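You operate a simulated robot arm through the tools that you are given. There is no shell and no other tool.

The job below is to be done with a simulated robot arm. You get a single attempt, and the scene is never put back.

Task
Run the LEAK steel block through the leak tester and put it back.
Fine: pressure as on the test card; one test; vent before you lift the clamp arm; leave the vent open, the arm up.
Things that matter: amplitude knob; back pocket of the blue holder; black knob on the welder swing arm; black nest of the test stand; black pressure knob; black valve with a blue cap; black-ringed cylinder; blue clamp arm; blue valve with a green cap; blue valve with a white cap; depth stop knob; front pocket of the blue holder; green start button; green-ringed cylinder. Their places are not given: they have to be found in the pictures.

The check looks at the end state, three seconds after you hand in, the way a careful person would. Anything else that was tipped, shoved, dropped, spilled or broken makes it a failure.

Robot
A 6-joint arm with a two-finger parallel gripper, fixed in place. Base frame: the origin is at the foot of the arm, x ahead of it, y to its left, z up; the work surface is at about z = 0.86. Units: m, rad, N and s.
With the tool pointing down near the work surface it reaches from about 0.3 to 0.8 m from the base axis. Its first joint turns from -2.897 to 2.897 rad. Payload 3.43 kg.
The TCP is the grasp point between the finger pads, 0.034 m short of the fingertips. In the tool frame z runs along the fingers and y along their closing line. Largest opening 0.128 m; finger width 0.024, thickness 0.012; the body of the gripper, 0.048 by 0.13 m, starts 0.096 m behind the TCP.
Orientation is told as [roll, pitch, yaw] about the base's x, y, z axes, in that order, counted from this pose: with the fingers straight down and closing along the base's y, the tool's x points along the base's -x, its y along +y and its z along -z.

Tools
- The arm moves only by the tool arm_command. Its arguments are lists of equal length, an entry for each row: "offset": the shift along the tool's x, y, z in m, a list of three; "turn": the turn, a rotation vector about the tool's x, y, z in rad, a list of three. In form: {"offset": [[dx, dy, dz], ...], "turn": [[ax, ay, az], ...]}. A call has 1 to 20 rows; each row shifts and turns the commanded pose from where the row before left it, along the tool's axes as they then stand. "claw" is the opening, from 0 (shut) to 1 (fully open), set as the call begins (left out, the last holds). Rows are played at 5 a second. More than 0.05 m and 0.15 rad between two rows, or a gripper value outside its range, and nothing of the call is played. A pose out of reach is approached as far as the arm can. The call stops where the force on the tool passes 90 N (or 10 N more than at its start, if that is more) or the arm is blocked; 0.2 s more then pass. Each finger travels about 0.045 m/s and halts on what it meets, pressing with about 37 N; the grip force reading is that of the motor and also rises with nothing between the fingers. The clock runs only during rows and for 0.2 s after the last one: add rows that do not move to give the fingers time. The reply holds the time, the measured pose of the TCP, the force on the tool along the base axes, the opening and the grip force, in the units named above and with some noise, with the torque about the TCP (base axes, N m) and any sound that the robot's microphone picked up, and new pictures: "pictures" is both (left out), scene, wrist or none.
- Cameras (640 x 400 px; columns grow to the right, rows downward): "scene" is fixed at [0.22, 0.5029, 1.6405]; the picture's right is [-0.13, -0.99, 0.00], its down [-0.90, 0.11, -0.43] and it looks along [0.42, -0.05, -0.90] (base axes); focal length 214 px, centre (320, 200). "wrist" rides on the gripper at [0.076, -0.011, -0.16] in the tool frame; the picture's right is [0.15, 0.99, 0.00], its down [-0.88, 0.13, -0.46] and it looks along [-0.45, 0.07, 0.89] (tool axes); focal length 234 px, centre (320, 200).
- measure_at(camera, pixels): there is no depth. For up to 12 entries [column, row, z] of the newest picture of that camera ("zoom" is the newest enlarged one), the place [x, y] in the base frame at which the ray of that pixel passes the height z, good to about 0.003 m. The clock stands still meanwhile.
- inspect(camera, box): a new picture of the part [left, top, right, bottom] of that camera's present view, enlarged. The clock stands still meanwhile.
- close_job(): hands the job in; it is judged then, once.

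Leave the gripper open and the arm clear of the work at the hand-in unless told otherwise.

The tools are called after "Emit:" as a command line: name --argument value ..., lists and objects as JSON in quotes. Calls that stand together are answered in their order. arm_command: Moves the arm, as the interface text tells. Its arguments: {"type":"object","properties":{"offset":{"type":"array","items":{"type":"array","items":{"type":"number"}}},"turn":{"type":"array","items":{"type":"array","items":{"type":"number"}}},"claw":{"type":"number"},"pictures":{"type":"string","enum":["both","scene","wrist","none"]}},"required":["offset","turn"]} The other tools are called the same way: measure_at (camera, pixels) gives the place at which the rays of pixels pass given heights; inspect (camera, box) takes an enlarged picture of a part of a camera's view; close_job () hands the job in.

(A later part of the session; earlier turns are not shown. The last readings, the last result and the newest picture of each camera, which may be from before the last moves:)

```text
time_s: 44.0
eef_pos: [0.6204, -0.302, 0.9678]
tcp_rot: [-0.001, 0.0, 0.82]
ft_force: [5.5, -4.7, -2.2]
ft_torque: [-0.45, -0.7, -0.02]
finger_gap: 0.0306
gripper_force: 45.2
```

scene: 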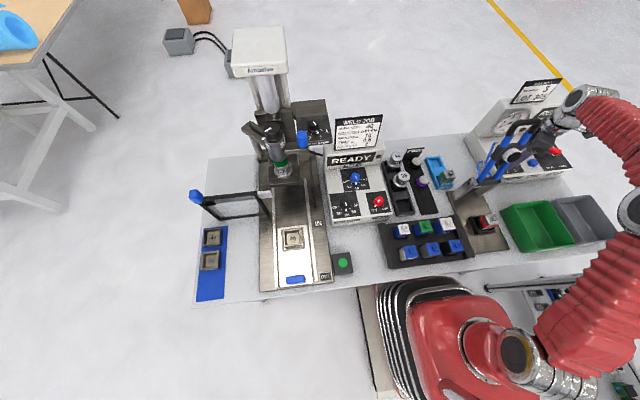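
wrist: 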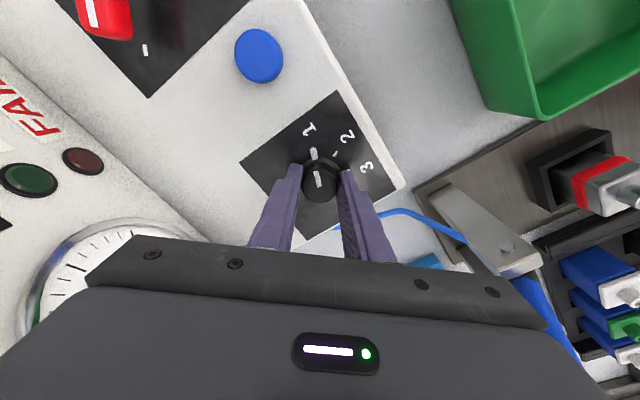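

Gripped (gap 0.0306). Small side force (5.5,-4.7) tells me to shift ~1 mm along tool -y. Then I rotate clockwise 0.8 rad and look.

Emit:
arm_command --offset '[[0, -0.001, 0], [0, 0, 0], [0, 0, 0], [0, 0, 0], [0, 0, 0], [0, 0, 0], [0, 0, 0], [0, 0, 0]]' --turn '[[0, 0, 0], [0, 0, 0.1333], [0, 0, 0.1333], [0, 0, 0.1333], [0, 0, 0.1333], [0, 0, 0.1333], [0, 0, 0.1333], [0, 0, 0]]' --pictures "wrist"

Emit:
inspect --camera "wrist" --box '[270, 110, 380, 220]'

```text
time_s: 45.8
eef_pos: [0.6203, -0.3006, 0.9668]
tcp_rot: [0.002, -0.001, 0.017]
ft_force: [6.2, 13.5, 3.1]
ft_torque: [-0.08, -0.74, 0.01]
finger_gap: 0.0303
gripper_force: 45.5
```

wrist: 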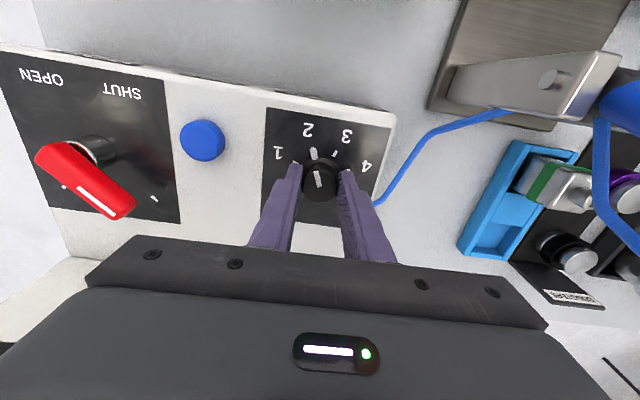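

```text
3.64 times, centred on (325, 165) of wrist
```

zoom: 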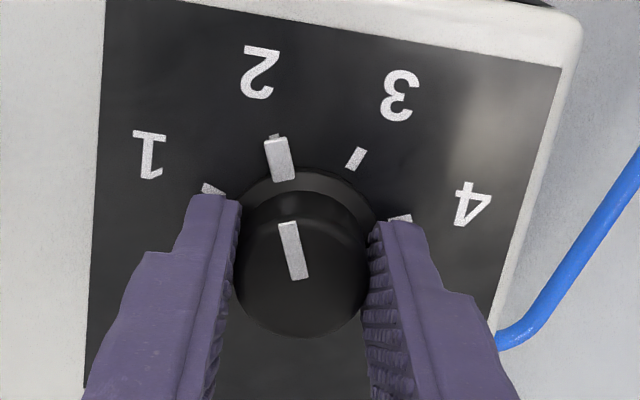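

The pointer is now at 2. I turn another 0.80 rad and look.

Emit:
arm_command --offset '[[0, 0, 0], [0, 0, 0], [0, 0, 0], [0, 0, 0], [0, 0, 0], [0, 0, 0], [0, 0, 0]]' --turn '[[0, 0, 0.1333], [0, 0, 0.1333], [0, 0, 0.1333], [0, 0, 0.1333], [0, 0, 0.1333], [0, 0, 0.1333], [0, 0, 0]]' --pictures "wrist"

Emit:
inspect --camera "wrist" --box '[270, 110, 380, 220]'

```text
time_s: 47.4
eef_pos: [0.6215, -0.3013, 0.9667]
tcp_rot: [0.002, -0.001, -0.78]
ft_force: [13.2, 22.6, 3.5]
ft_torque: [0.06, -0.29, 0.02]
finger_gap: 0.0303
gripper_force: 44.6
```

wrist: 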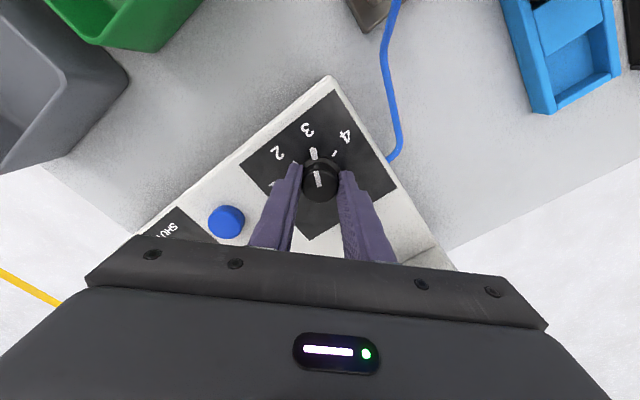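

```text
3.64 times, centred on (325, 165) of wrist
```

zoom: 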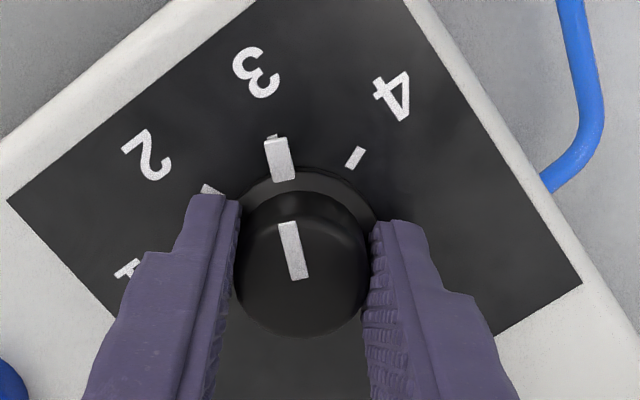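

The pointer is on 3. I open the fingers and recheck.

Emit:
arm_command --offset '[[0, 0, 0], [0, 0, 0], [0, 0, 0], [0, 0, 0]]' --turn '[[0, 0, 0], [0, 0, 0], [0, 0, 0], [0, 0, 0]]' --claw 0.45 --pictures "wrist"

Emit:
inspect --camera "wrist" --box '[270, 110, 380, 220]'

```text
time_s: 48.4
eef_pos: [0.6202, -0.3033, 0.9672]
tcp_rot: [-0.002, 0.002, -0.781]
ft_force: [0.4, 0.5, 0.2]
ft_torque: [0.02, 0.0, -0.01]
finger_gap: 0.0577
gripper_force: 0.0
```

wrist: 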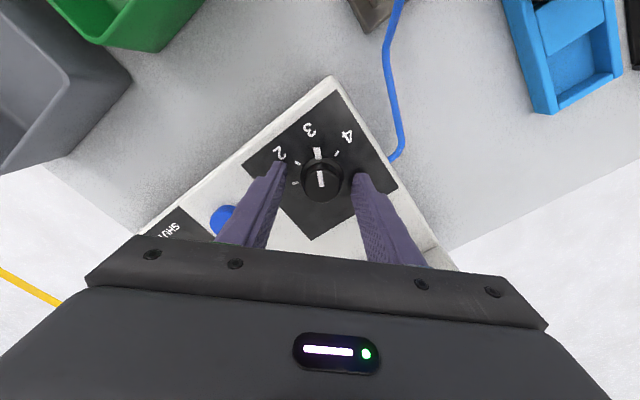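

```text
3.64 times, centred on (325, 165) of wrist
```

zoom: 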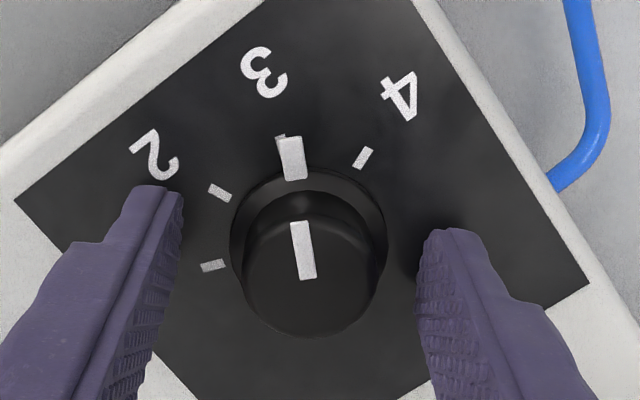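

I measure tick and pointer positions to verify the setting.

Emit:
measure_at --camera "zoom" --pixels '[[212, 266, 0.929], [220, 192, 0.929], [362, 158, 0.929], [280, 137, 0.929], [291, 150, 0.934], [289, 140, 0.934], [293, 176, 0.934], [232, 235, 0.933], [387, 235, 0.933], [296, 224, 0.952], [308, 277, 0.952]]'

Emit:
inspect --camera "wrist" --box '[295, 135, 350, 190]'

```text
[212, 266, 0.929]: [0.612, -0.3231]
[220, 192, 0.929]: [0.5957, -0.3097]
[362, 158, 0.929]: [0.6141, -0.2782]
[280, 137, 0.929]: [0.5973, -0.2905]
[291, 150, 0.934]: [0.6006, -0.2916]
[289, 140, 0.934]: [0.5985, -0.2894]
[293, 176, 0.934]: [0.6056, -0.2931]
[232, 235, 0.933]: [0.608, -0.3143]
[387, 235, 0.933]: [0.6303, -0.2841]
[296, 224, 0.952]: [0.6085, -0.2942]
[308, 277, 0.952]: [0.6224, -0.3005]
```

```text
7.27 times, centred on (322, 162) of wrist
```

zoom: 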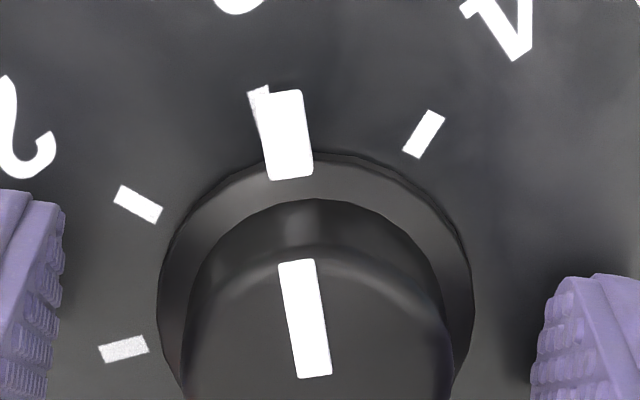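

The pointer sits slightly past the 3 tick (by a few degrees, it sprang when the fingers let go off-centre). I recentre the tool by +2.4 mm along tool y, regrip, and check the grip is balanced.

Emit:
arm_command --offset '[[0, 0.0024, 0], [0, 0, 0]]' --turn '[[0, 0, 0], [0, 0, 0]]' --pictures "none"

Emit:
arm_command --offset '[[0, 0, 0], [0, 0, 0], [0, 0, 0], [0, 0, 0]]' --turn '[[0, 0, 0], [0, 0, 0], [0, 0, 0], [0, 0, 0]]' --claw 0.0 --pictures "none"

Emit:
inspect --camera "wrist" --box '[295, 135, 350, 190]'

```text
time_s: 49.0
eef_pos: [0.6228, -0.3007, 0.9676]
tcp_rot: [0.0, 0.002, -0.78]
ft_force: [-0.8, -0.8, 0.3]
ft_torque: [0.01, 0.01, 0.03]
finger_gap: 0.0575
gripper_force: 0.1
```

```text
time_s: 50.0
eef_pos: [0.6221, -0.3016, 0.9674]
tcp_rot: [0.0, 0.003, -0.78]
ft_force: [-2.9, -3.1, 0.5]
ft_torque: [-0.35, 0.53, -0.02]
finger_gap: 0.0306
gripper_force: 44.9
```

```text
7.27 times, centred on (322, 162) of wrist
```

zoom: 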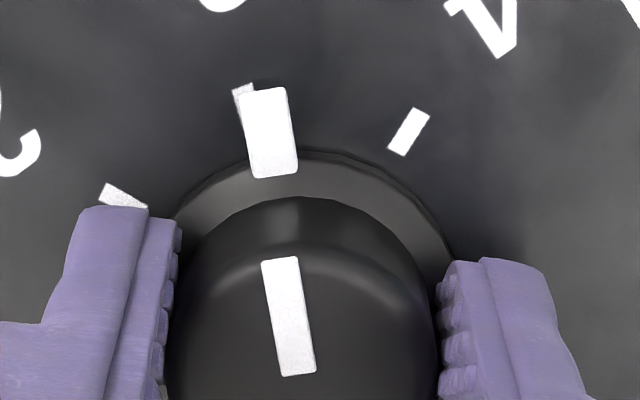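

Balanced grip now. I rotate back -0.06 rad and release.

Emit:
arm_command --offset '[[0, 0, 0], [0, 0, 0], [0, 0, 0]]' --turn '[[0, 0, -0.06], [0, 0, 0], [0, 0, 0]]' --pictures "none"

Emit:
arm_command --offset '[[0, 0, 0], [0, 0, 0], [0, 0, 0], [0, 0, 0]]' --turn '[[0, 0, 0], [0, 0, 0], [0, 0, 0], [0, 0, 0]]' --claw 0.45 --pictures "none"

Emit:
inspect --camera "wrist" --box '[295, 135, 350, 190]'

```text
time_s: 50.8
eef_pos: [0.6215, -0.3004, 0.9675]
tcp_rot: [0.0, 0.0, -0.72]
ft_force: [-2.3, -9.1, 2.7]
ft_torque: [-0.3, 0.8, 0.02]
finger_gap: 0.0307
gripper_force: 44.2
```

```text
time_s: 51.8
eef_pos: [0.6218, -0.2976, 0.9668]
tcp_rot: [-0.001, 0.002, -0.718]
ft_force: [-0.3, 0.8, 0.2]
ft_torque: [-0.01, -0.01, 0.01]
finger_gap: 0.0579
gripper_force: 0.1
```

```text
7.27 times, centred on (322, 162) of wrist
```

zoom: 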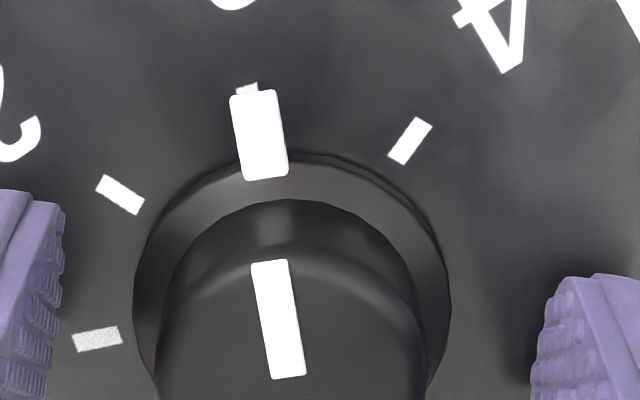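

The 3 tick now sits right behind the pointer: pressure is set to 3. I lift clear and turn back to yaw 0.

Emit:
arm_command --offset '[[0, 0, -0.02], [0, 0, -0.04], [0, 0, -0.04], [0, 0, -0.04], [0, 0, -0.03], [0, 0, 0], [0, 0, 0], [0, 0, 0], [0, 0, 0], [0, 0, 0], [0, 0, 0], [0, 0, 0]]' --turn '[[0, 0, 0], [0, 0, 0], [0, 0, 0], [0, 0, 0], [0, 0, 0], [0, 0, -0.144], [0, 0, -0.144], [0, 0, -0.144], [0, 0, -0.144], [0, 0, -0.143], [0, 0, 0], [0, 0, 0]]'

Emit:
inspect --camera "wrist" --box '[120, 60, 420, 250]'

```text
time_s: 54.4
eef_pos: [0.6234, -0.3016, 1.1393]
tcp_rot: [0.001, 0.0, 0.0]
ft_force: [-0.5, 0.8, 0.2]
ft_torque: [0.06, -0.01, 0.0]
finger_gap: 0.0577
gripper_force: 0.0
```

scene: 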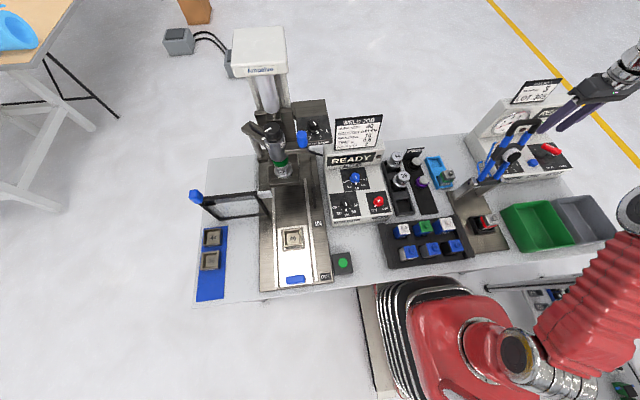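
wrist: 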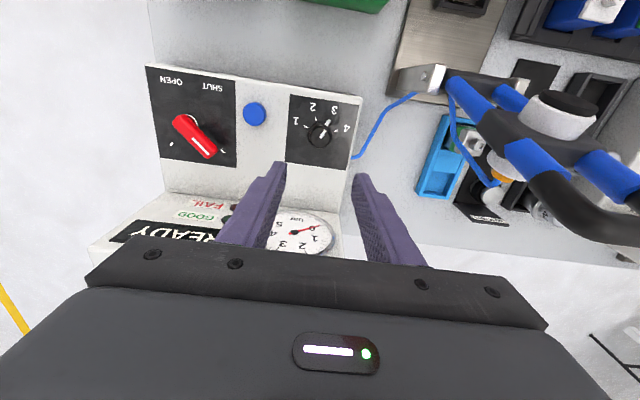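

```text
2.11 times, centred on (270, 155) of wrist
```

zoom: 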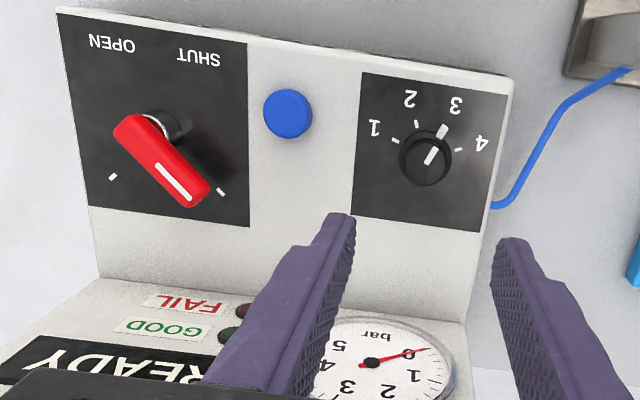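

Pressure pointer at 3; gauge 0; vent lever's line points to the SHUT-side tick. Next is the clamp arm: I'll grip its black handle bar and swing it along its arc (pivot (0.531, 0.977), radius ≈0.228). First a better look at the handle from x≈0.50, z≈1.28.

Emit:
arm_command --offset '[[0.043, 0, 0], [0.043, 0, 0], [0.043, 0, 0], [0.035, 0, -0.035], [0, 0, -0.04], [0, 0, -0.04], [0, 0.0435, -0.02], [0, 0.0435, 0], [0, 0.0435, 0], [0, 0.0435, 0], [-0.03, 0, 0], [0, 0, 0], [0, 0, 0]]' --turn '[[0, 0, 0], [0, 0, 0], [0, 0, 0], [0, 0, 0], [0, 0, 0], [0, 0, 0], [0, 0, 0], [0, 0, 0], [0, 0, 0], [0, 0, 0], [0, 0, 0], [0, 0, 0], [0, 0, 0]]'

Emit:
inspect --camera "wrist" --box '[220, 120, 420, 250]'

Emit:
inspect --camera "scene" --box '[480, 100, 560, 190]'

```text
time_s: 57.2
eef_pos: [0.4889, -0.1257, 1.2724]
tcp_rot: [0.001, 0.001, -0.002]
ft_force: [0.2, -0.4, 0.2]
ft_torque: [0.0, 0.0, 0.03]
finger_gap: 0.0577
gripper_force: 0.0
```

scene: 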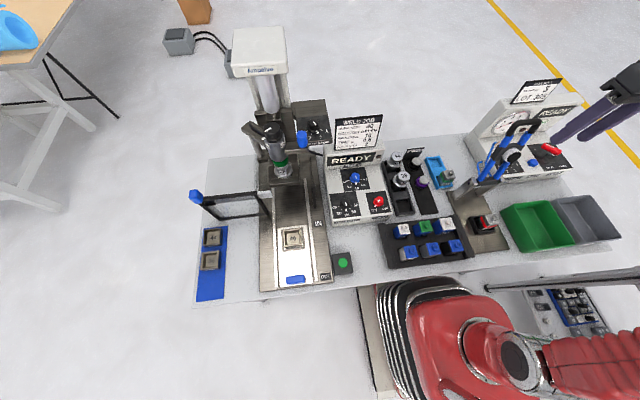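
wrist: 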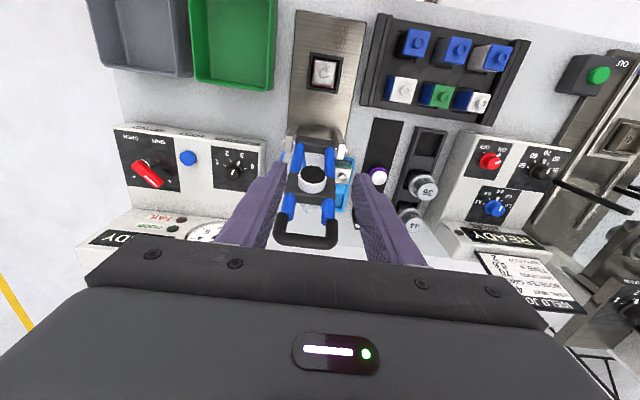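

```text
3.08 times, centred on (320, 185) of wrist
```

zoom: 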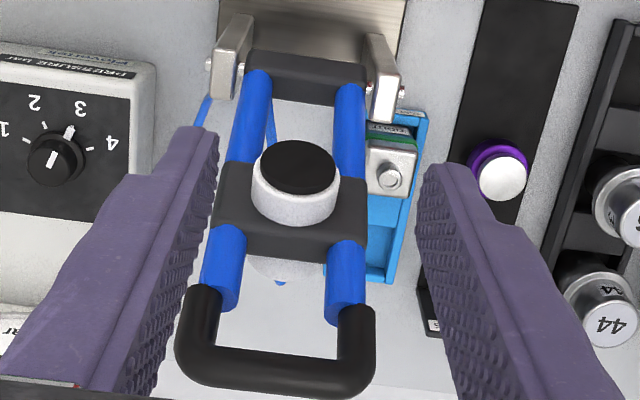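

```text
4.44 times, centred on (520, 145) of scene
```

zoom: 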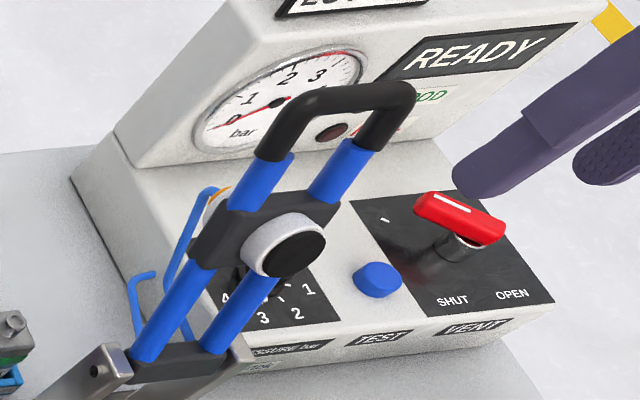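

I triangulate the bar centre (wrist 306,238.6 / scene 525.2,122.5), plunger face (wrist 312.5,173.6 / scene 513.5,157.2), and the pivot pins.

Emit:
measure_at --camera "wrist" --pixels '[[306, 238.6, 1.17], [306, 238.6, 1.2], [312.5, 173.6, 1.08], [312.5, 173.6, 1.11], [274, 232, 1.19], [338, 232, 1.19], [287.5, 143, 0.977], [346, 149, 0.977], [306, 228, 1.19], [306, 248, 1.19]]'

Emit:
measure_at --camera "scene" --pixels '[[525.2, 122.5, 1.17], [525.2, 122.5, 1.2], [513.5, 157.2, 1.08], [513.5, 157.2, 1.11], [510, 128, 1.18], [540, 122, 1.18]]'

```text
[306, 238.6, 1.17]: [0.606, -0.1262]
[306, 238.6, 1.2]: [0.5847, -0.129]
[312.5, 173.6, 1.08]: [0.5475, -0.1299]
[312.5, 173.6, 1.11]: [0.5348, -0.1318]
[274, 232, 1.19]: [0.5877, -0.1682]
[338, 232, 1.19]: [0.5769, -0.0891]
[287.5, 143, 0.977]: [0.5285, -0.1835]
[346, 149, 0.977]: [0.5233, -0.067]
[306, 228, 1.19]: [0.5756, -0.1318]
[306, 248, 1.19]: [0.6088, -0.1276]
```

```text
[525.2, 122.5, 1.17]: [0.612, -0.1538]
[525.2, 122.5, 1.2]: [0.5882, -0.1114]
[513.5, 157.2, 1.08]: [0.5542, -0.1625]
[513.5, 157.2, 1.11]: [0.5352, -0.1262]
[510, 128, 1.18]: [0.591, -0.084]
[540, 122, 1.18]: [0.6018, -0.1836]
```

Bar centre: (0.595, -0.128, 1.188), radius about pivot ≈0.221; lowered it should end near (0.308, 0.967). I turn the tool +90° about z (fingers closing along x) and move above the bar at z≈1.255.

Emit:
arm_command --offset '[[0, 0, 0], [0, 0, 0], [0, 0, 0], [0, 0, 0], [0, 0, 0], [0, 0, 0], [0, 0, 0], [0, 0, 0], [0, 0, 0], [0, 0, 0], [0, 0, 0], [0, 0, 0.017], [0, 0.0353, 0], [0, 0.0353, 0], [0, 0.0353, 0], [0, 0, 0], [0, 0, 0]]' --turn '[[0, 0, 0.1428], [0, 0, 0.1428], [0, 0, 0.1428], [0, 0, 0.1428], [0, 0, 0.1428], [0, 0, 0.1428], [0, 0, 0.1428], [0, 0, 0.1428], [0, 0, 0.1428], [0, 0, 0.1428], [0, 0, 0.1428], [0, 0, 0], [0, 0, 0], [0, 0, 0], [0, 0, 0], [0, 0, 0], [0, 0, 0]]'

Emit:
inspect --camera "wrist" --box '[220, 100, 420, 250]'

Emit:
inspect --camera "scene" --box '[470, 60, 600, 180]'

```text
time_s: 60.8
eef_pos: [0.5949, -0.1269, 1.2544]
tcp_rot: [0.0, 0.003, -1.571]
ft_force: [-0.7, 0.3, -0.6]
ft_torque: [-0.01, -0.06, 0.01]
finger_gap: 0.0575
gripper_force: 0.1
```

scene: 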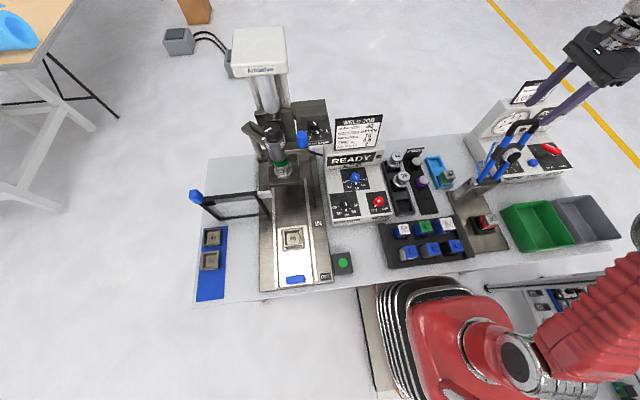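
wrist: 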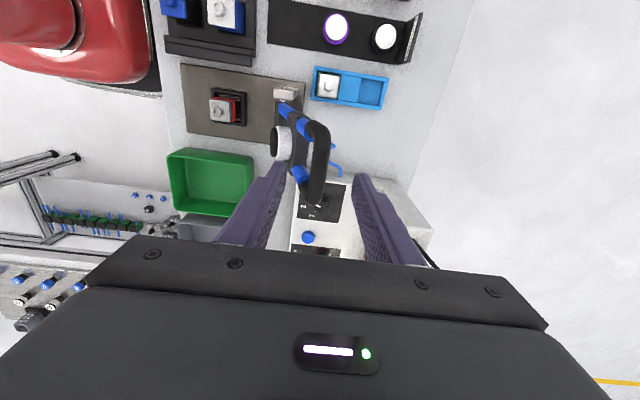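

```text
2.67 times, centred on (320, 175) of wrist
```

zoom: 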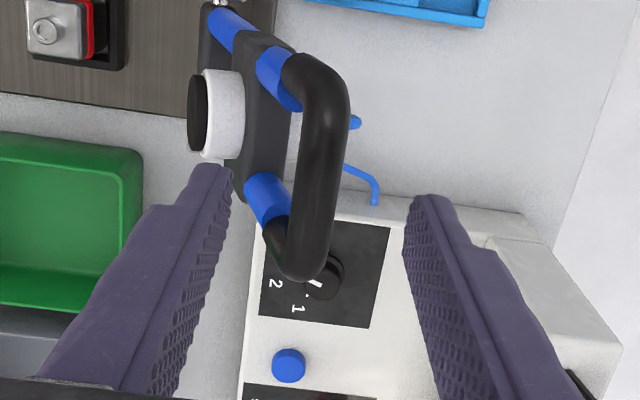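

```text
3.33 times, centred on (535, 120) of scene
```

zoom: 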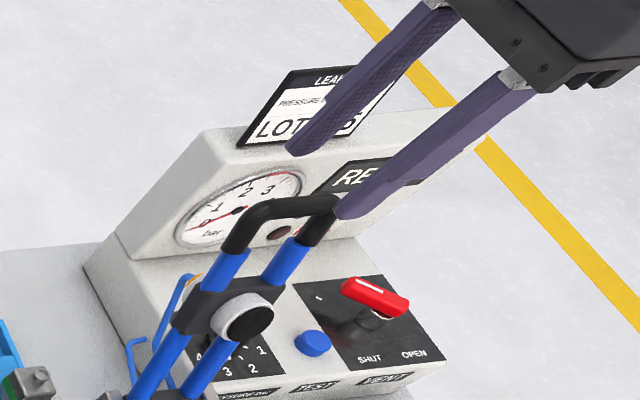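

The bar is centred between the fingers. I descend 0.054 so the bar lies between the pads and look.

Emit:
arm_command --offset '[[0, 0, 0.027], [0, 0, 0.027], [0, 0, 0], [0, 0, 0]]' --turn '[[0, 0, 0], [0, 0, 0], [0, 0, 0], [0, 0, 0]]'

Emit:
inspect --camera "wrist" --box '[220, 100, 420, 250]'

```text
time_s: 61.8
eef_pos: [0.5955, -0.1266, 1.2001]
tcp_rot: [0.001, 0.001, -1.57]
ft_force: [0.4, -0.1, -0.5]
ft_torque: [0.02, -0.03, 0.02]
finger_gap: 0.0576
gripper_force: 0.1
```

scene: 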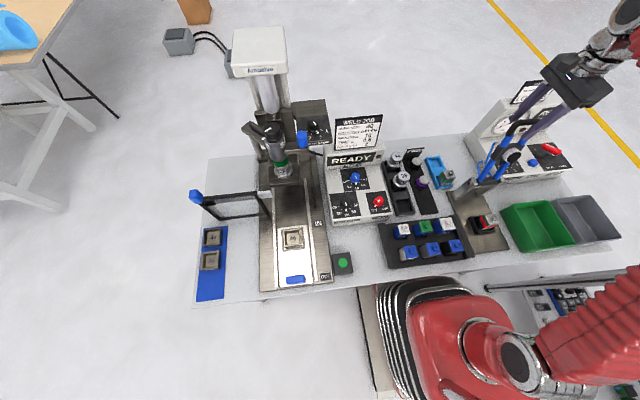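
wrist: 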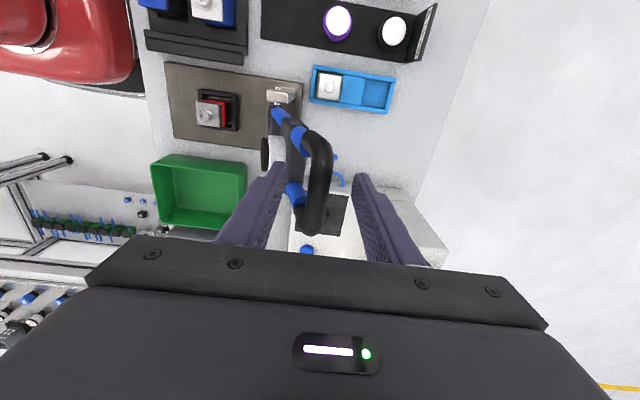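

```text
2.67 times, centred on (320, 175) of wrist
```

zoom: 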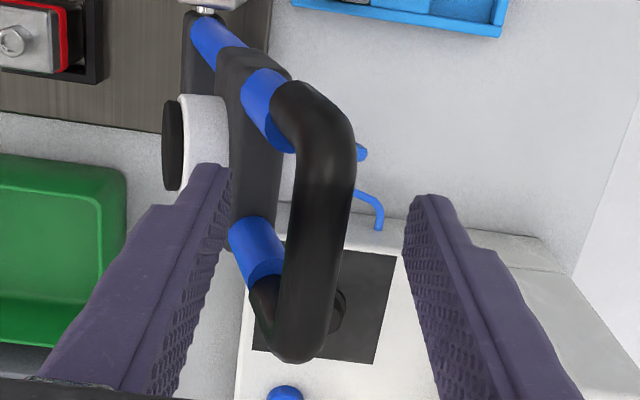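

Bar is between the pads. Close on the bar.

Emit:
arm_command --offset '[[0, 0, 0], [0, 0, 0], [0, 0, 0], [0, 0, 0], [0, 0, 0]]' --turn '[[0, 0, 0], [0, 0, 0], [0, 0, 0], [0, 0, 0], [0, 0, 0]]' --claw 0.0 --pictures "wrist"

```text
time_s: 63.0
eef_pos: [0.5933, -0.1261, 1.2003]
tcp_rot: [-0.002, 0.001, -1.573]
ft_force: [-20.3, 3.4, -6.9]
ft_torque: [-0.05, 0.19, -0.52]
finger_gap: 0.0165
gripper_force: 44.9
```

wrist: 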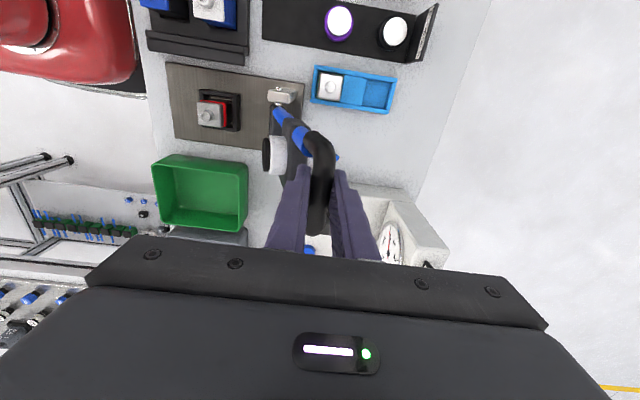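

Gripped the bar (gap 0.0165). I now swing along the arc for the first 20°, in 4° steps, and check force and picture.

Emit:
arm_command --offset '[[0, -0.0169, -0.0039], [0, -0.0151, -0.0027], [0, -0.0152, -0.0018], [0, -0.0154, -0.0006], [0, -0.0153, 0.0004], [0, 0, 0]]' --turn '[[0, 0, 0], [0, 0, 0], [0, 0, 0], [0, 0, 0], [0, 0, 0], [0, 0, 0]]'

```text
time_s: 64.4
eef_pos: [0.5152, -0.1257, 1.2087]
tcp_rot: [-0.003, 0.0, -1.572]
ft_force: [0.5, -5.2, 2.0]
ft_torque: [-0.52, -0.03, 0.2]
finger_gap: 0.0167
gripper_force: 44.7
```

scene: 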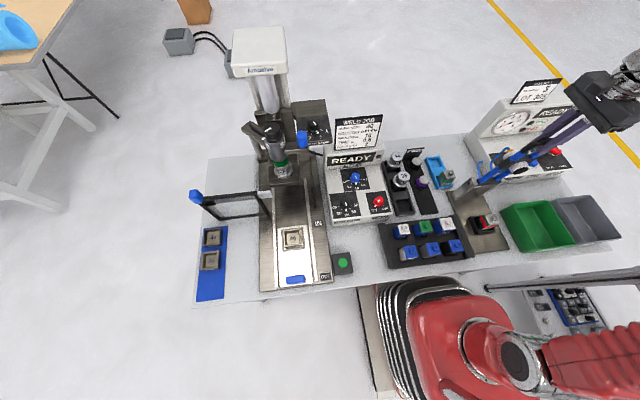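
wrist: 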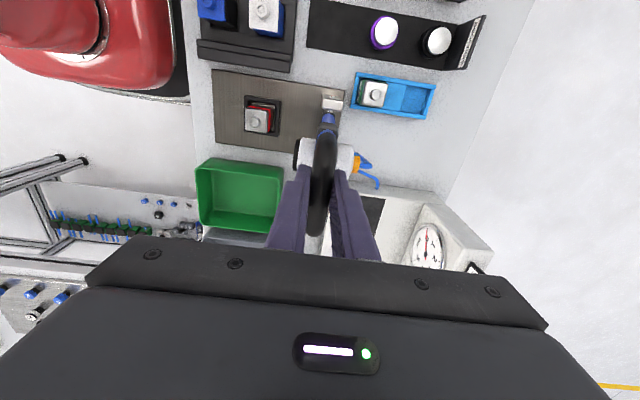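

The arm follows with low force. Continue 40° more along the arc.

Emit:
arm_command --offset '[[0, -0.0153, 0.0015], [0, -0.0151, 0.0026], [0, -0.015, 0.0036], [0, -0.0146, 0.0046], [0, -0.0143, 0.0057], [0, -0.0138, 0.0066], [0, -0.0134, 0.0076], [0, -0.0128, 0.0085], [0, -0.0121, 0.0094], [0, -0.0115, 0.0102], [0, 0, 0]]' --turn '[[0, 0, 0], [0, 0, 0], [0, 0, 0], [0, 0, 0], [0, 0, 0], [0, 0, 0], [0, 0, 0], [0, 0, 0], [0, 0, 0], [0, 0, 0], [0, 0, 0]]'

Emit:
inspect --camera "scene" --box '[460, 90, 600, 250]'

```text
time_s: 66.8
eef_pos: [0.3777, -0.1268, 1.1505]
tcp_rot: [-0.002, 0.001, -1.572]
ft_force: [-10.5, 7.7, 10.2]
ft_torque: [-0.38, -0.04, 1.09]
finger_gap: 0.0171
gripper_force: 44.8
```

scene: 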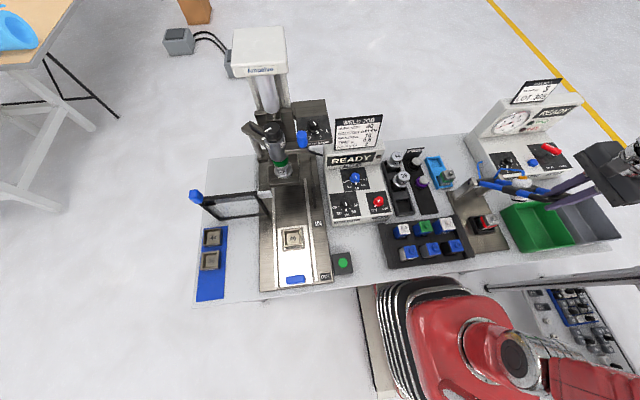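
wrist: 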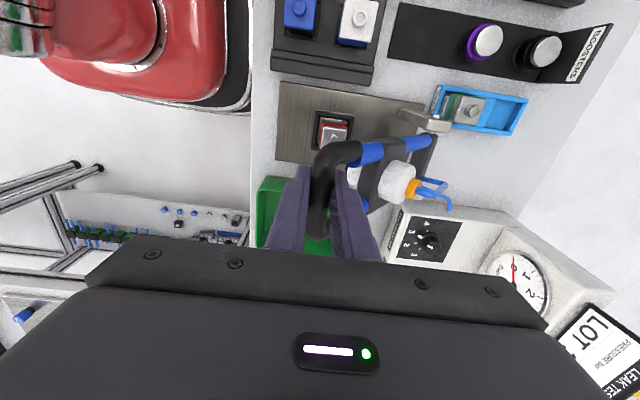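

```text
2.50 times, centred on (530, 170) of scene
```

zoom: 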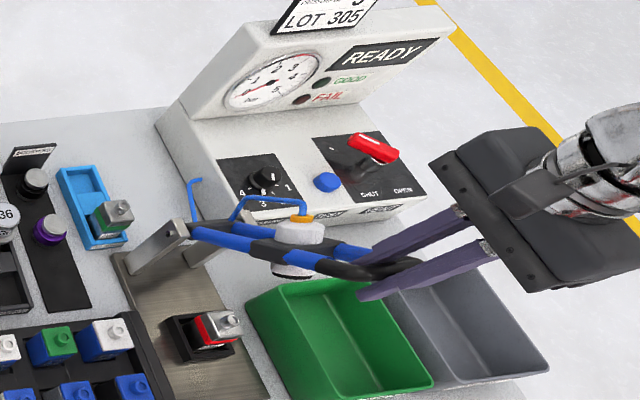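

The arm is swinging down well. Continue 32° more, then inspect before contact.

Emit:
arm_command --offset '[[0, -0.0108, 0.011], [0, -0.0099, 0.0117], [0, -0.0091, 0.0123], [0, -0.0082, 0.013], [0, -0.0074, 0.0135], [0, -0.0063, 0.014], [0, -0.0054, 0.0144], [0, -0.0043, 0.0147], [0, 0, 0]]' --turn '[[0, 0, 0], [0, 0, 0], [0, 0, 0], [0, 0, 0], [0, 0, 0], [0, 0, 0], [0, 0, 0], [0, 0, 0], [0, 0, 0]]'

Emit:
inspect --camera "scene" --box '[440, 150, 580, 270]'

```text
time_s: 68.8
eef_pos: [0.314, -0.1267, 1.046]
tcp_rot: [-0.005, 0.003, -1.572]
ft_force: [-43.3, 3.0, 9.0]
ft_torque: [-0.63, -0.15, 1.09]
finger_gap: 0.0172
gripper_force: 44.8
```

scene: 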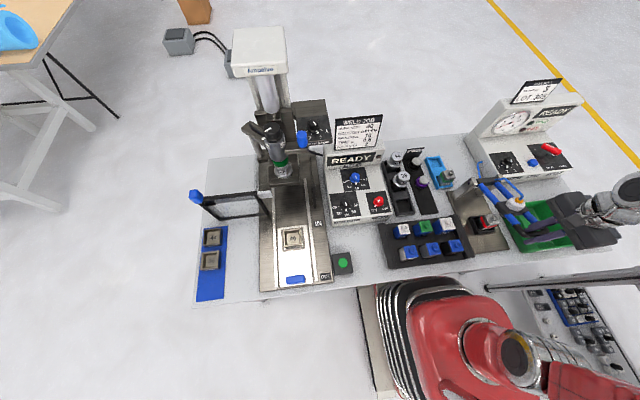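
wrist: 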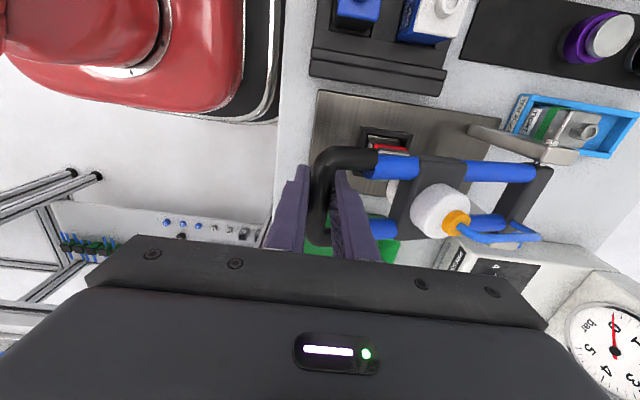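

```text
3.33 times, centred on (510, 210) of scene
```

zoom: 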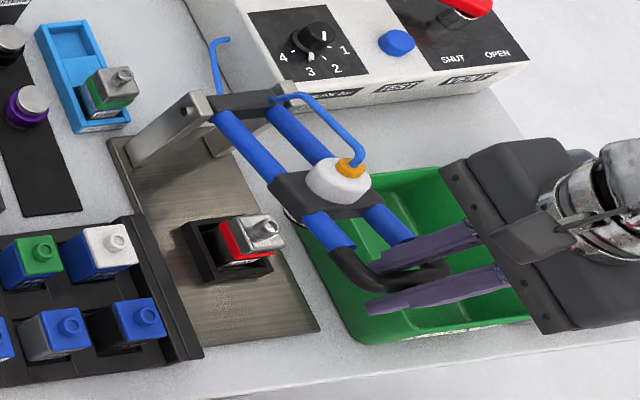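

Side force -43 N tells me the true arc is ~4 mm nearer to the robot; I correct for it and continue two steps (to ≈173°).

Emit:
arm_command --offset '[[0, -0.0043, 0], [0, -0.0035, 0.0154], [0, -0.0024, 0.0153], [0, 0, 0]]' --turn '[[0, 0, 0], [0, 0, 0], [0, 0, 0], [0, 0, 0]]'

Emit:
inspect --camera "scene" --box '[440, 160, 580, 280]'

Emit:
inspect --camera "wrist" --box '[270, 90, 560, 270]'

```text
time_s: 69.8
eef_pos: [0.3074, -0.1266, 1.0163]
tcp_rot: [-0.002, 0.002, -1.571]
ft_force: [-10.7, 9.0, 0.5]
ft_torque: [-0.27, -0.17, 1.09]
finger_gap: 0.0173
gripper_force: 45.1
```

scene: 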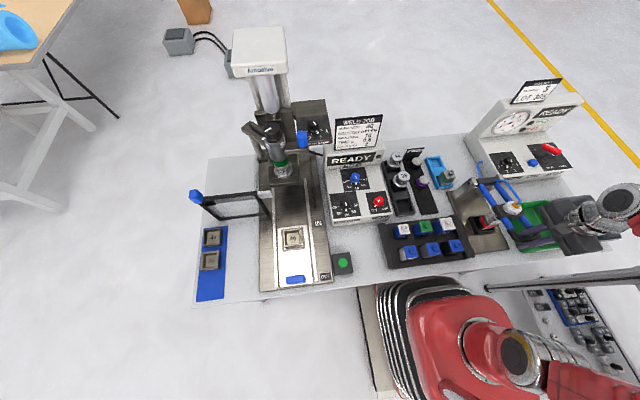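
wrist: 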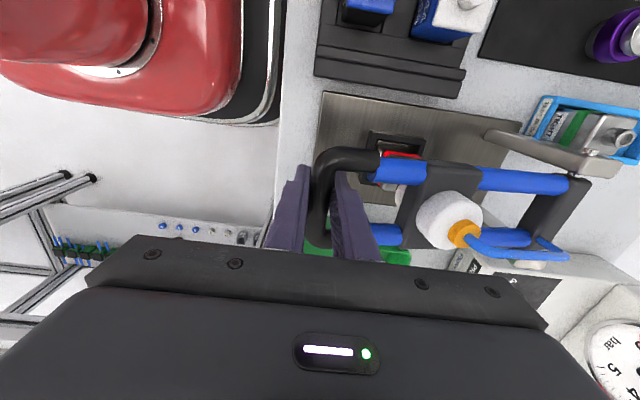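

```text
3.33 times, centred on (510, 220) of scene
```

zoom: 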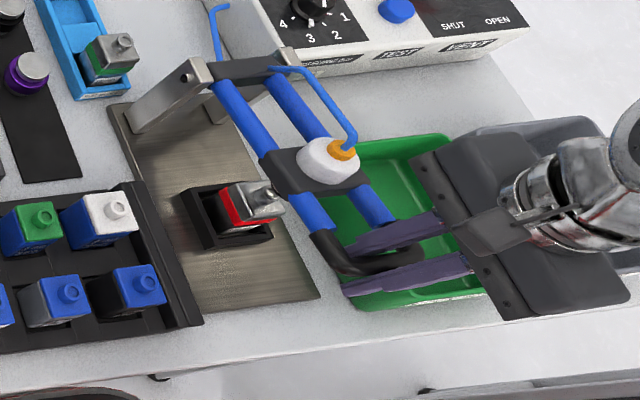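

```text
2.21 times, centred on (415, 180) of wrist
```

zoom: 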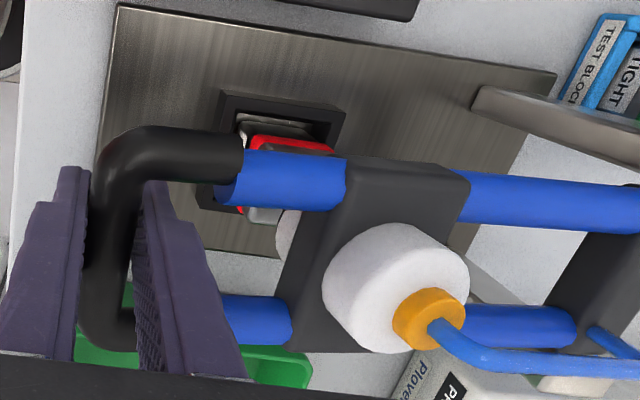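

Continue lowering in small 2° steps, watching the force for contact with the block.

Emit:
arm_command --offset '[[0, -0.0012, 0.0077], [0, -0.0006, 0.0077], [0, 0, 0]]' --turn '[[0, 0, 0], [0, 0, 0], [0, 0, 0]]' --pictures "none"

Emit:
arm_command --offset '[[0, -0.0003, 0.006], [0, 0, 0]]' --turn '[[0, 0, 0], [0, 0, 0]]' --pictures "none"

Emit:
inspect --camera "scene" --box '[440, 160, 580, 280]'

```text
time_s: 70.6
eef_pos: [0.3048, -0.1268, 1.0004]
tcp_rot: [-0.001, 0.001, -1.572]
ft_force: [-12.0, -3.6, 0.3]
ft_torque: [-1.22, -0.25, 1.11]
finger_gap: 0.017
gripper_force: 45.0
```

```text
time_s: 71.2
eef_pos: [0.3037, -0.1264, 0.9926]
tcp_rot: [0.001, 0.0, -1.572]
ft_force: [-18.7, -18.3, -0.7]
ft_torque: [-0.91, -0.22, 1.09]
finger_gap: 0.0171
gripper_force: 45.3
```

```text
3.33 times, centred on (510, 220) of scene
```

zoom: 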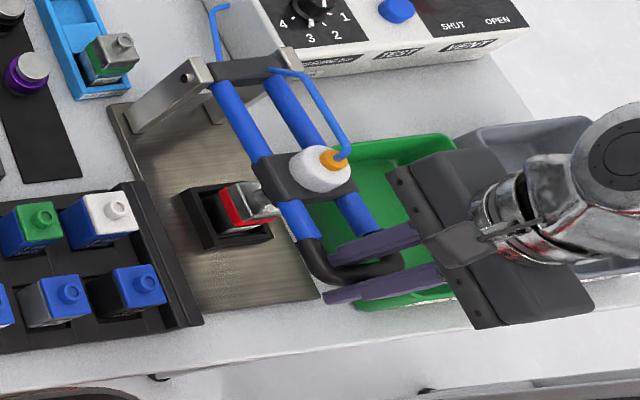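

A sideways force of -18 N appeared; I look around the hand for a touch before continuing.

Emit:
arm_command --offset '[[0, 0, 0]]' --turn '[[0, 0, 0]]'

Emit:
inspect --camera "wrist" --box '[240, 90, 500, 270]'

Emit:
inspect --camera "scene" --box '[470, 190, 570, 270]'

```text
time_s: 71.6
eef_pos: [0.3032, -0.126, 0.9936]
tcp_rot: [0.001, 0.0, -1.57]
ft_force: [-18.6, -21.3, -1.2]
ft_torque: [-0.28, -0.16, 1.09]
finger_gap: 0.0174
gripper_force: 45.0
```

scene: 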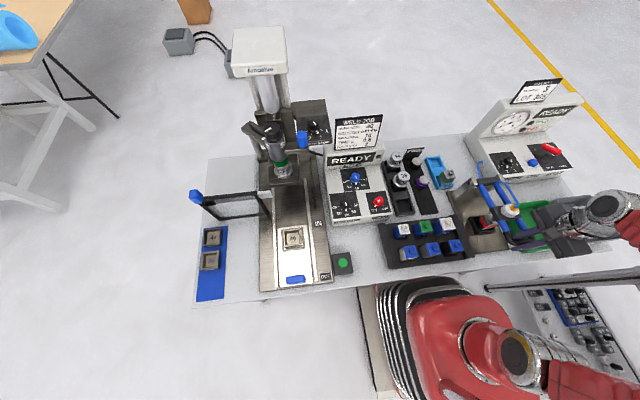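
wrist: 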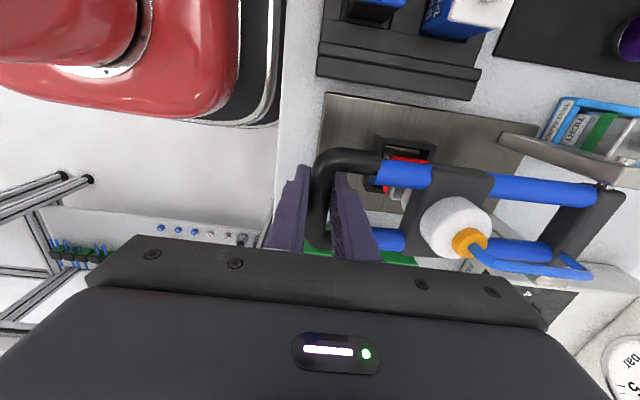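

```text
2.22 times, centred on (370, 180) of wrist
```

zoom: 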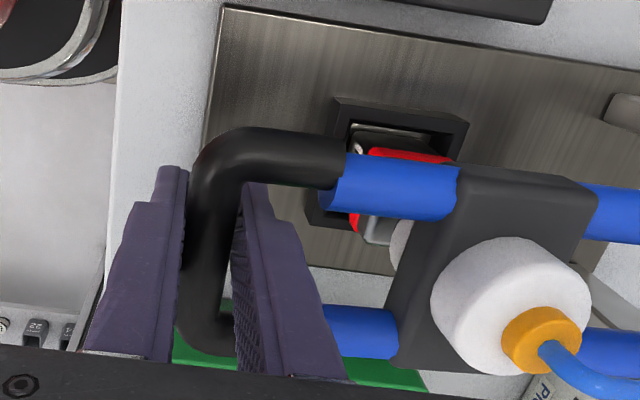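

```text
5.00 times, centred on (520, 230) of scene
```

zoom: 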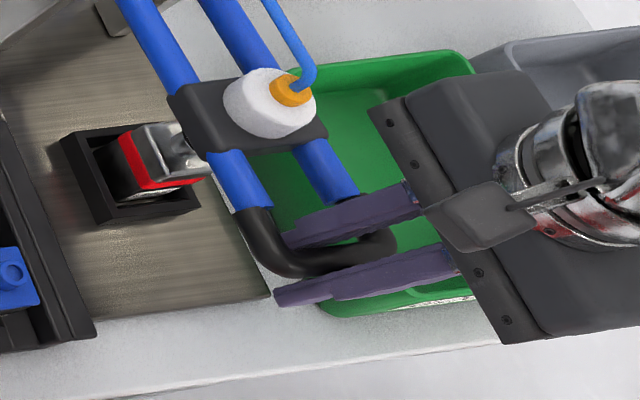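

No touch visible besides the bar. I lower another 6 mm and check force.

Emit:
arm_command --offset '[[-0.001, -0.0005, 0.006], [0, 0, 0]]' --turn '[[0, 0, 0], [0, 0, 0]]' --pictures "none"

Emit:
arm_command --offset '[[-0.001, 0, 0.004], [0, 0, 0]]' --turn '[[0, 0, 0], [0, 0, 0]]' --pictures "none"

Emit:
inspect --camera "wrist" --box '[240, 90, 500, 270]'

```text
time_s: 72.2
eef_pos: [0.3029, -0.1271, 0.9848]
tcp_rot: [0.0, 0.002, -1.571]
ft_force: [-14.1, -6.1, -0.8]
ft_torque: [-0.67, -0.26, 1.16]
finger_gap: 0.0169
gripper_force: 45.2
```

```text
time_s: 72.8
eef_pos: [0.3037, -0.1264, 0.9827]
tcp_rot: [0.0, 0.002, -1.571]
ft_force: [-13.7, 0.7, -1.4]
ft_torque: [-0.34, -0.16, 1.09]
finger_gap: 0.0171
gripper_force: 45.3
```

```text
2.22 times, centred on (370, 180) of wrist
```

zoom: 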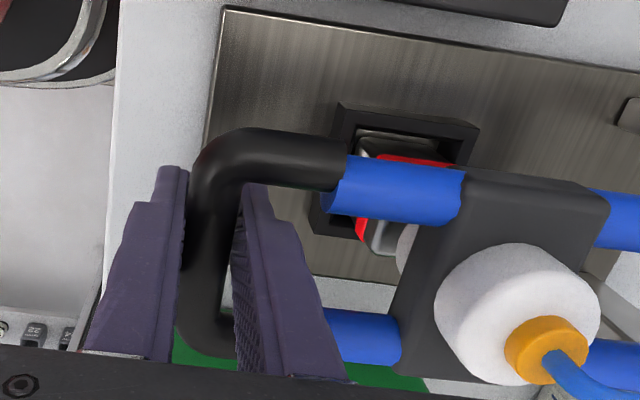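

Side force is gone, no contact yet. Lower further in 4 mm steps.

Emit:
arm_command --offset '[[0, 0, 0.004], [0, 0, 0]]' --turn '[[0, 0, 0], [0, 0, 0]]' --pictures "none"

Emit:
arm_command --offset '[[0, 0, 0.004], [0, 0, 0]]' --turn '[[0, 0, 0], [0, 0, 0]]' --pictures "none"

Emit:
inspect --camera "wrist" --box '[240, 90, 500, 270]'

Emit:
inspect --camera "scene" --box '[460, 180, 550, 270]'

```text
time_s: 73.4
eef_pos: [0.3032, -0.1258, 0.9774]
tcp_rot: [-0.002, 0.004, -1.571]
ft_force: [-15.0, 15.1, -1.2]
ft_torque: [-0.12, -0.22, 1.1]
finger_gap: 0.0172
gripper_force: 44.8
```

```text
time_s: 74.0
eef_pos: [0.3027, -0.1276, 0.9767]
tcp_rot: [0.003, 0.0, -1.572]
ft_force: [-20.0, 15.5, 29.8]
ft_torque: [-0.06, -0.12, 1.05]
finger_gap: 0.0174
gripper_force: 45.0
```

```text
2.22 times, centred on (370, 180) of wrist
```

zoom: 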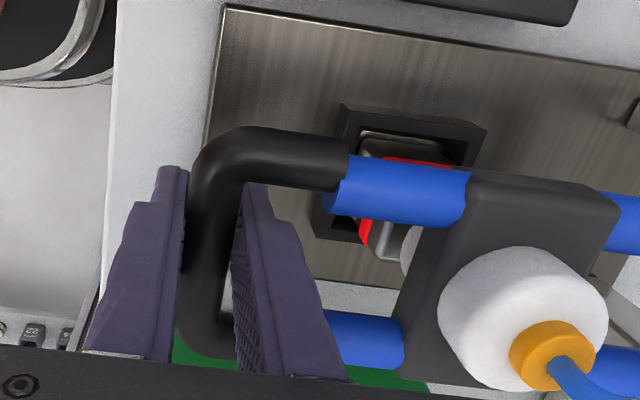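

```text
4.44 times, centred on (505, 225) of scene
```

zoom: 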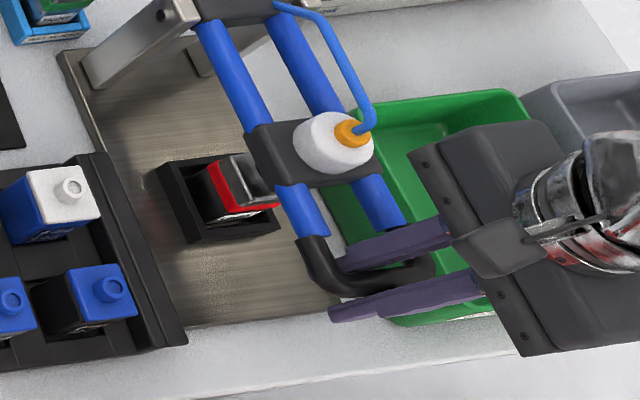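

Contact: +30 N upward on the tool — the plunger presses on the block with the bar at z≈0.965. I open the fingers and see whether the arm stays down.

Emit:
arm_command --offset '[[0, 0, 0], [0, 0, 0], [0, 0, 0], [0, 0, 0]]' --turn '[[0, 0, 0], [0, 0, 0], [0, 0, 0], [0, 0, 0]]' --claw 0.35

Emit:
inspect --camera "wrist" --box '[240, 90, 500, 270]'

Emit:
inspect --camera "scene" --box '[460, 80, 600, 270]'

```text
time_s: 75.0
eef_pos: [0.306, -0.1276, 0.974]
tcp_rot: [-0.002, 0.001, -1.571]
ft_force: [-0.5, 0.1, -1.0]
ft_torque: [-0.02, 0.01, 0.01]
finger_gap: 0.0449
gripper_force: 0.1
```

scene: 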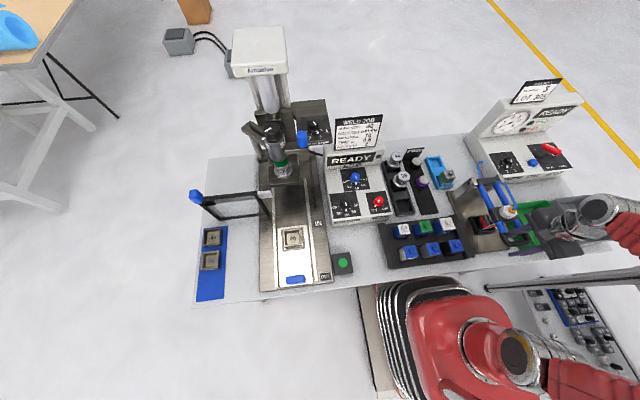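
wrist: 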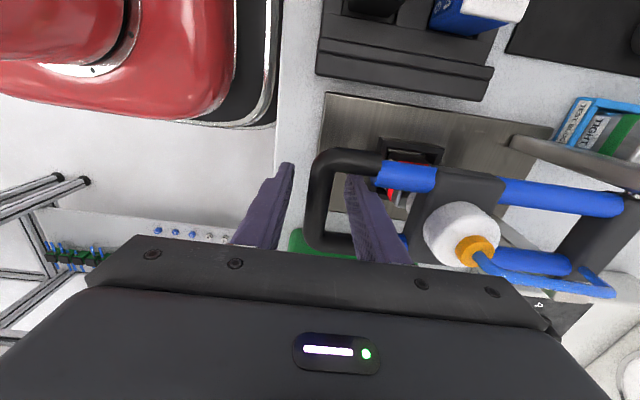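

```text
2.22 times, centred on (370, 180) of wrist
```

zoom: 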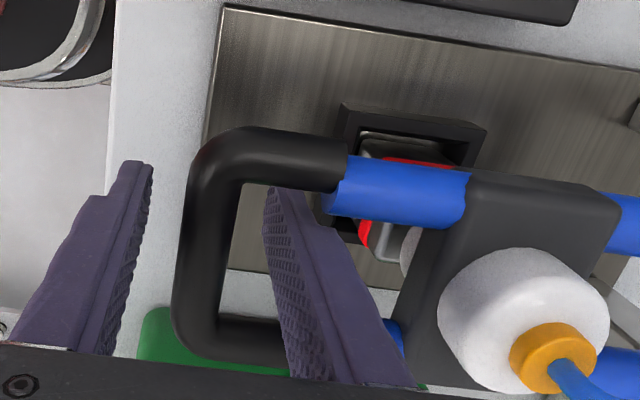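

```text
2.11 times, centred on (530, 175) of scene
```

zoom: 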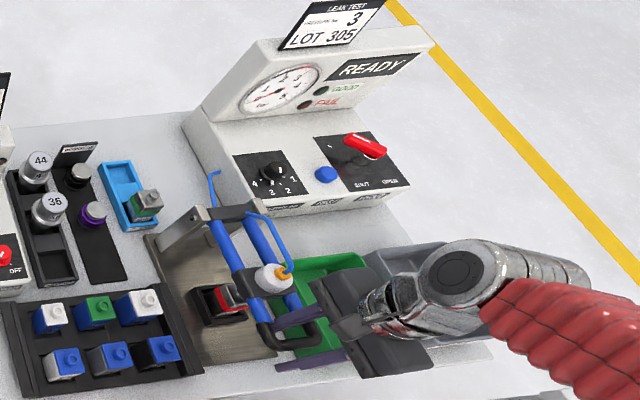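

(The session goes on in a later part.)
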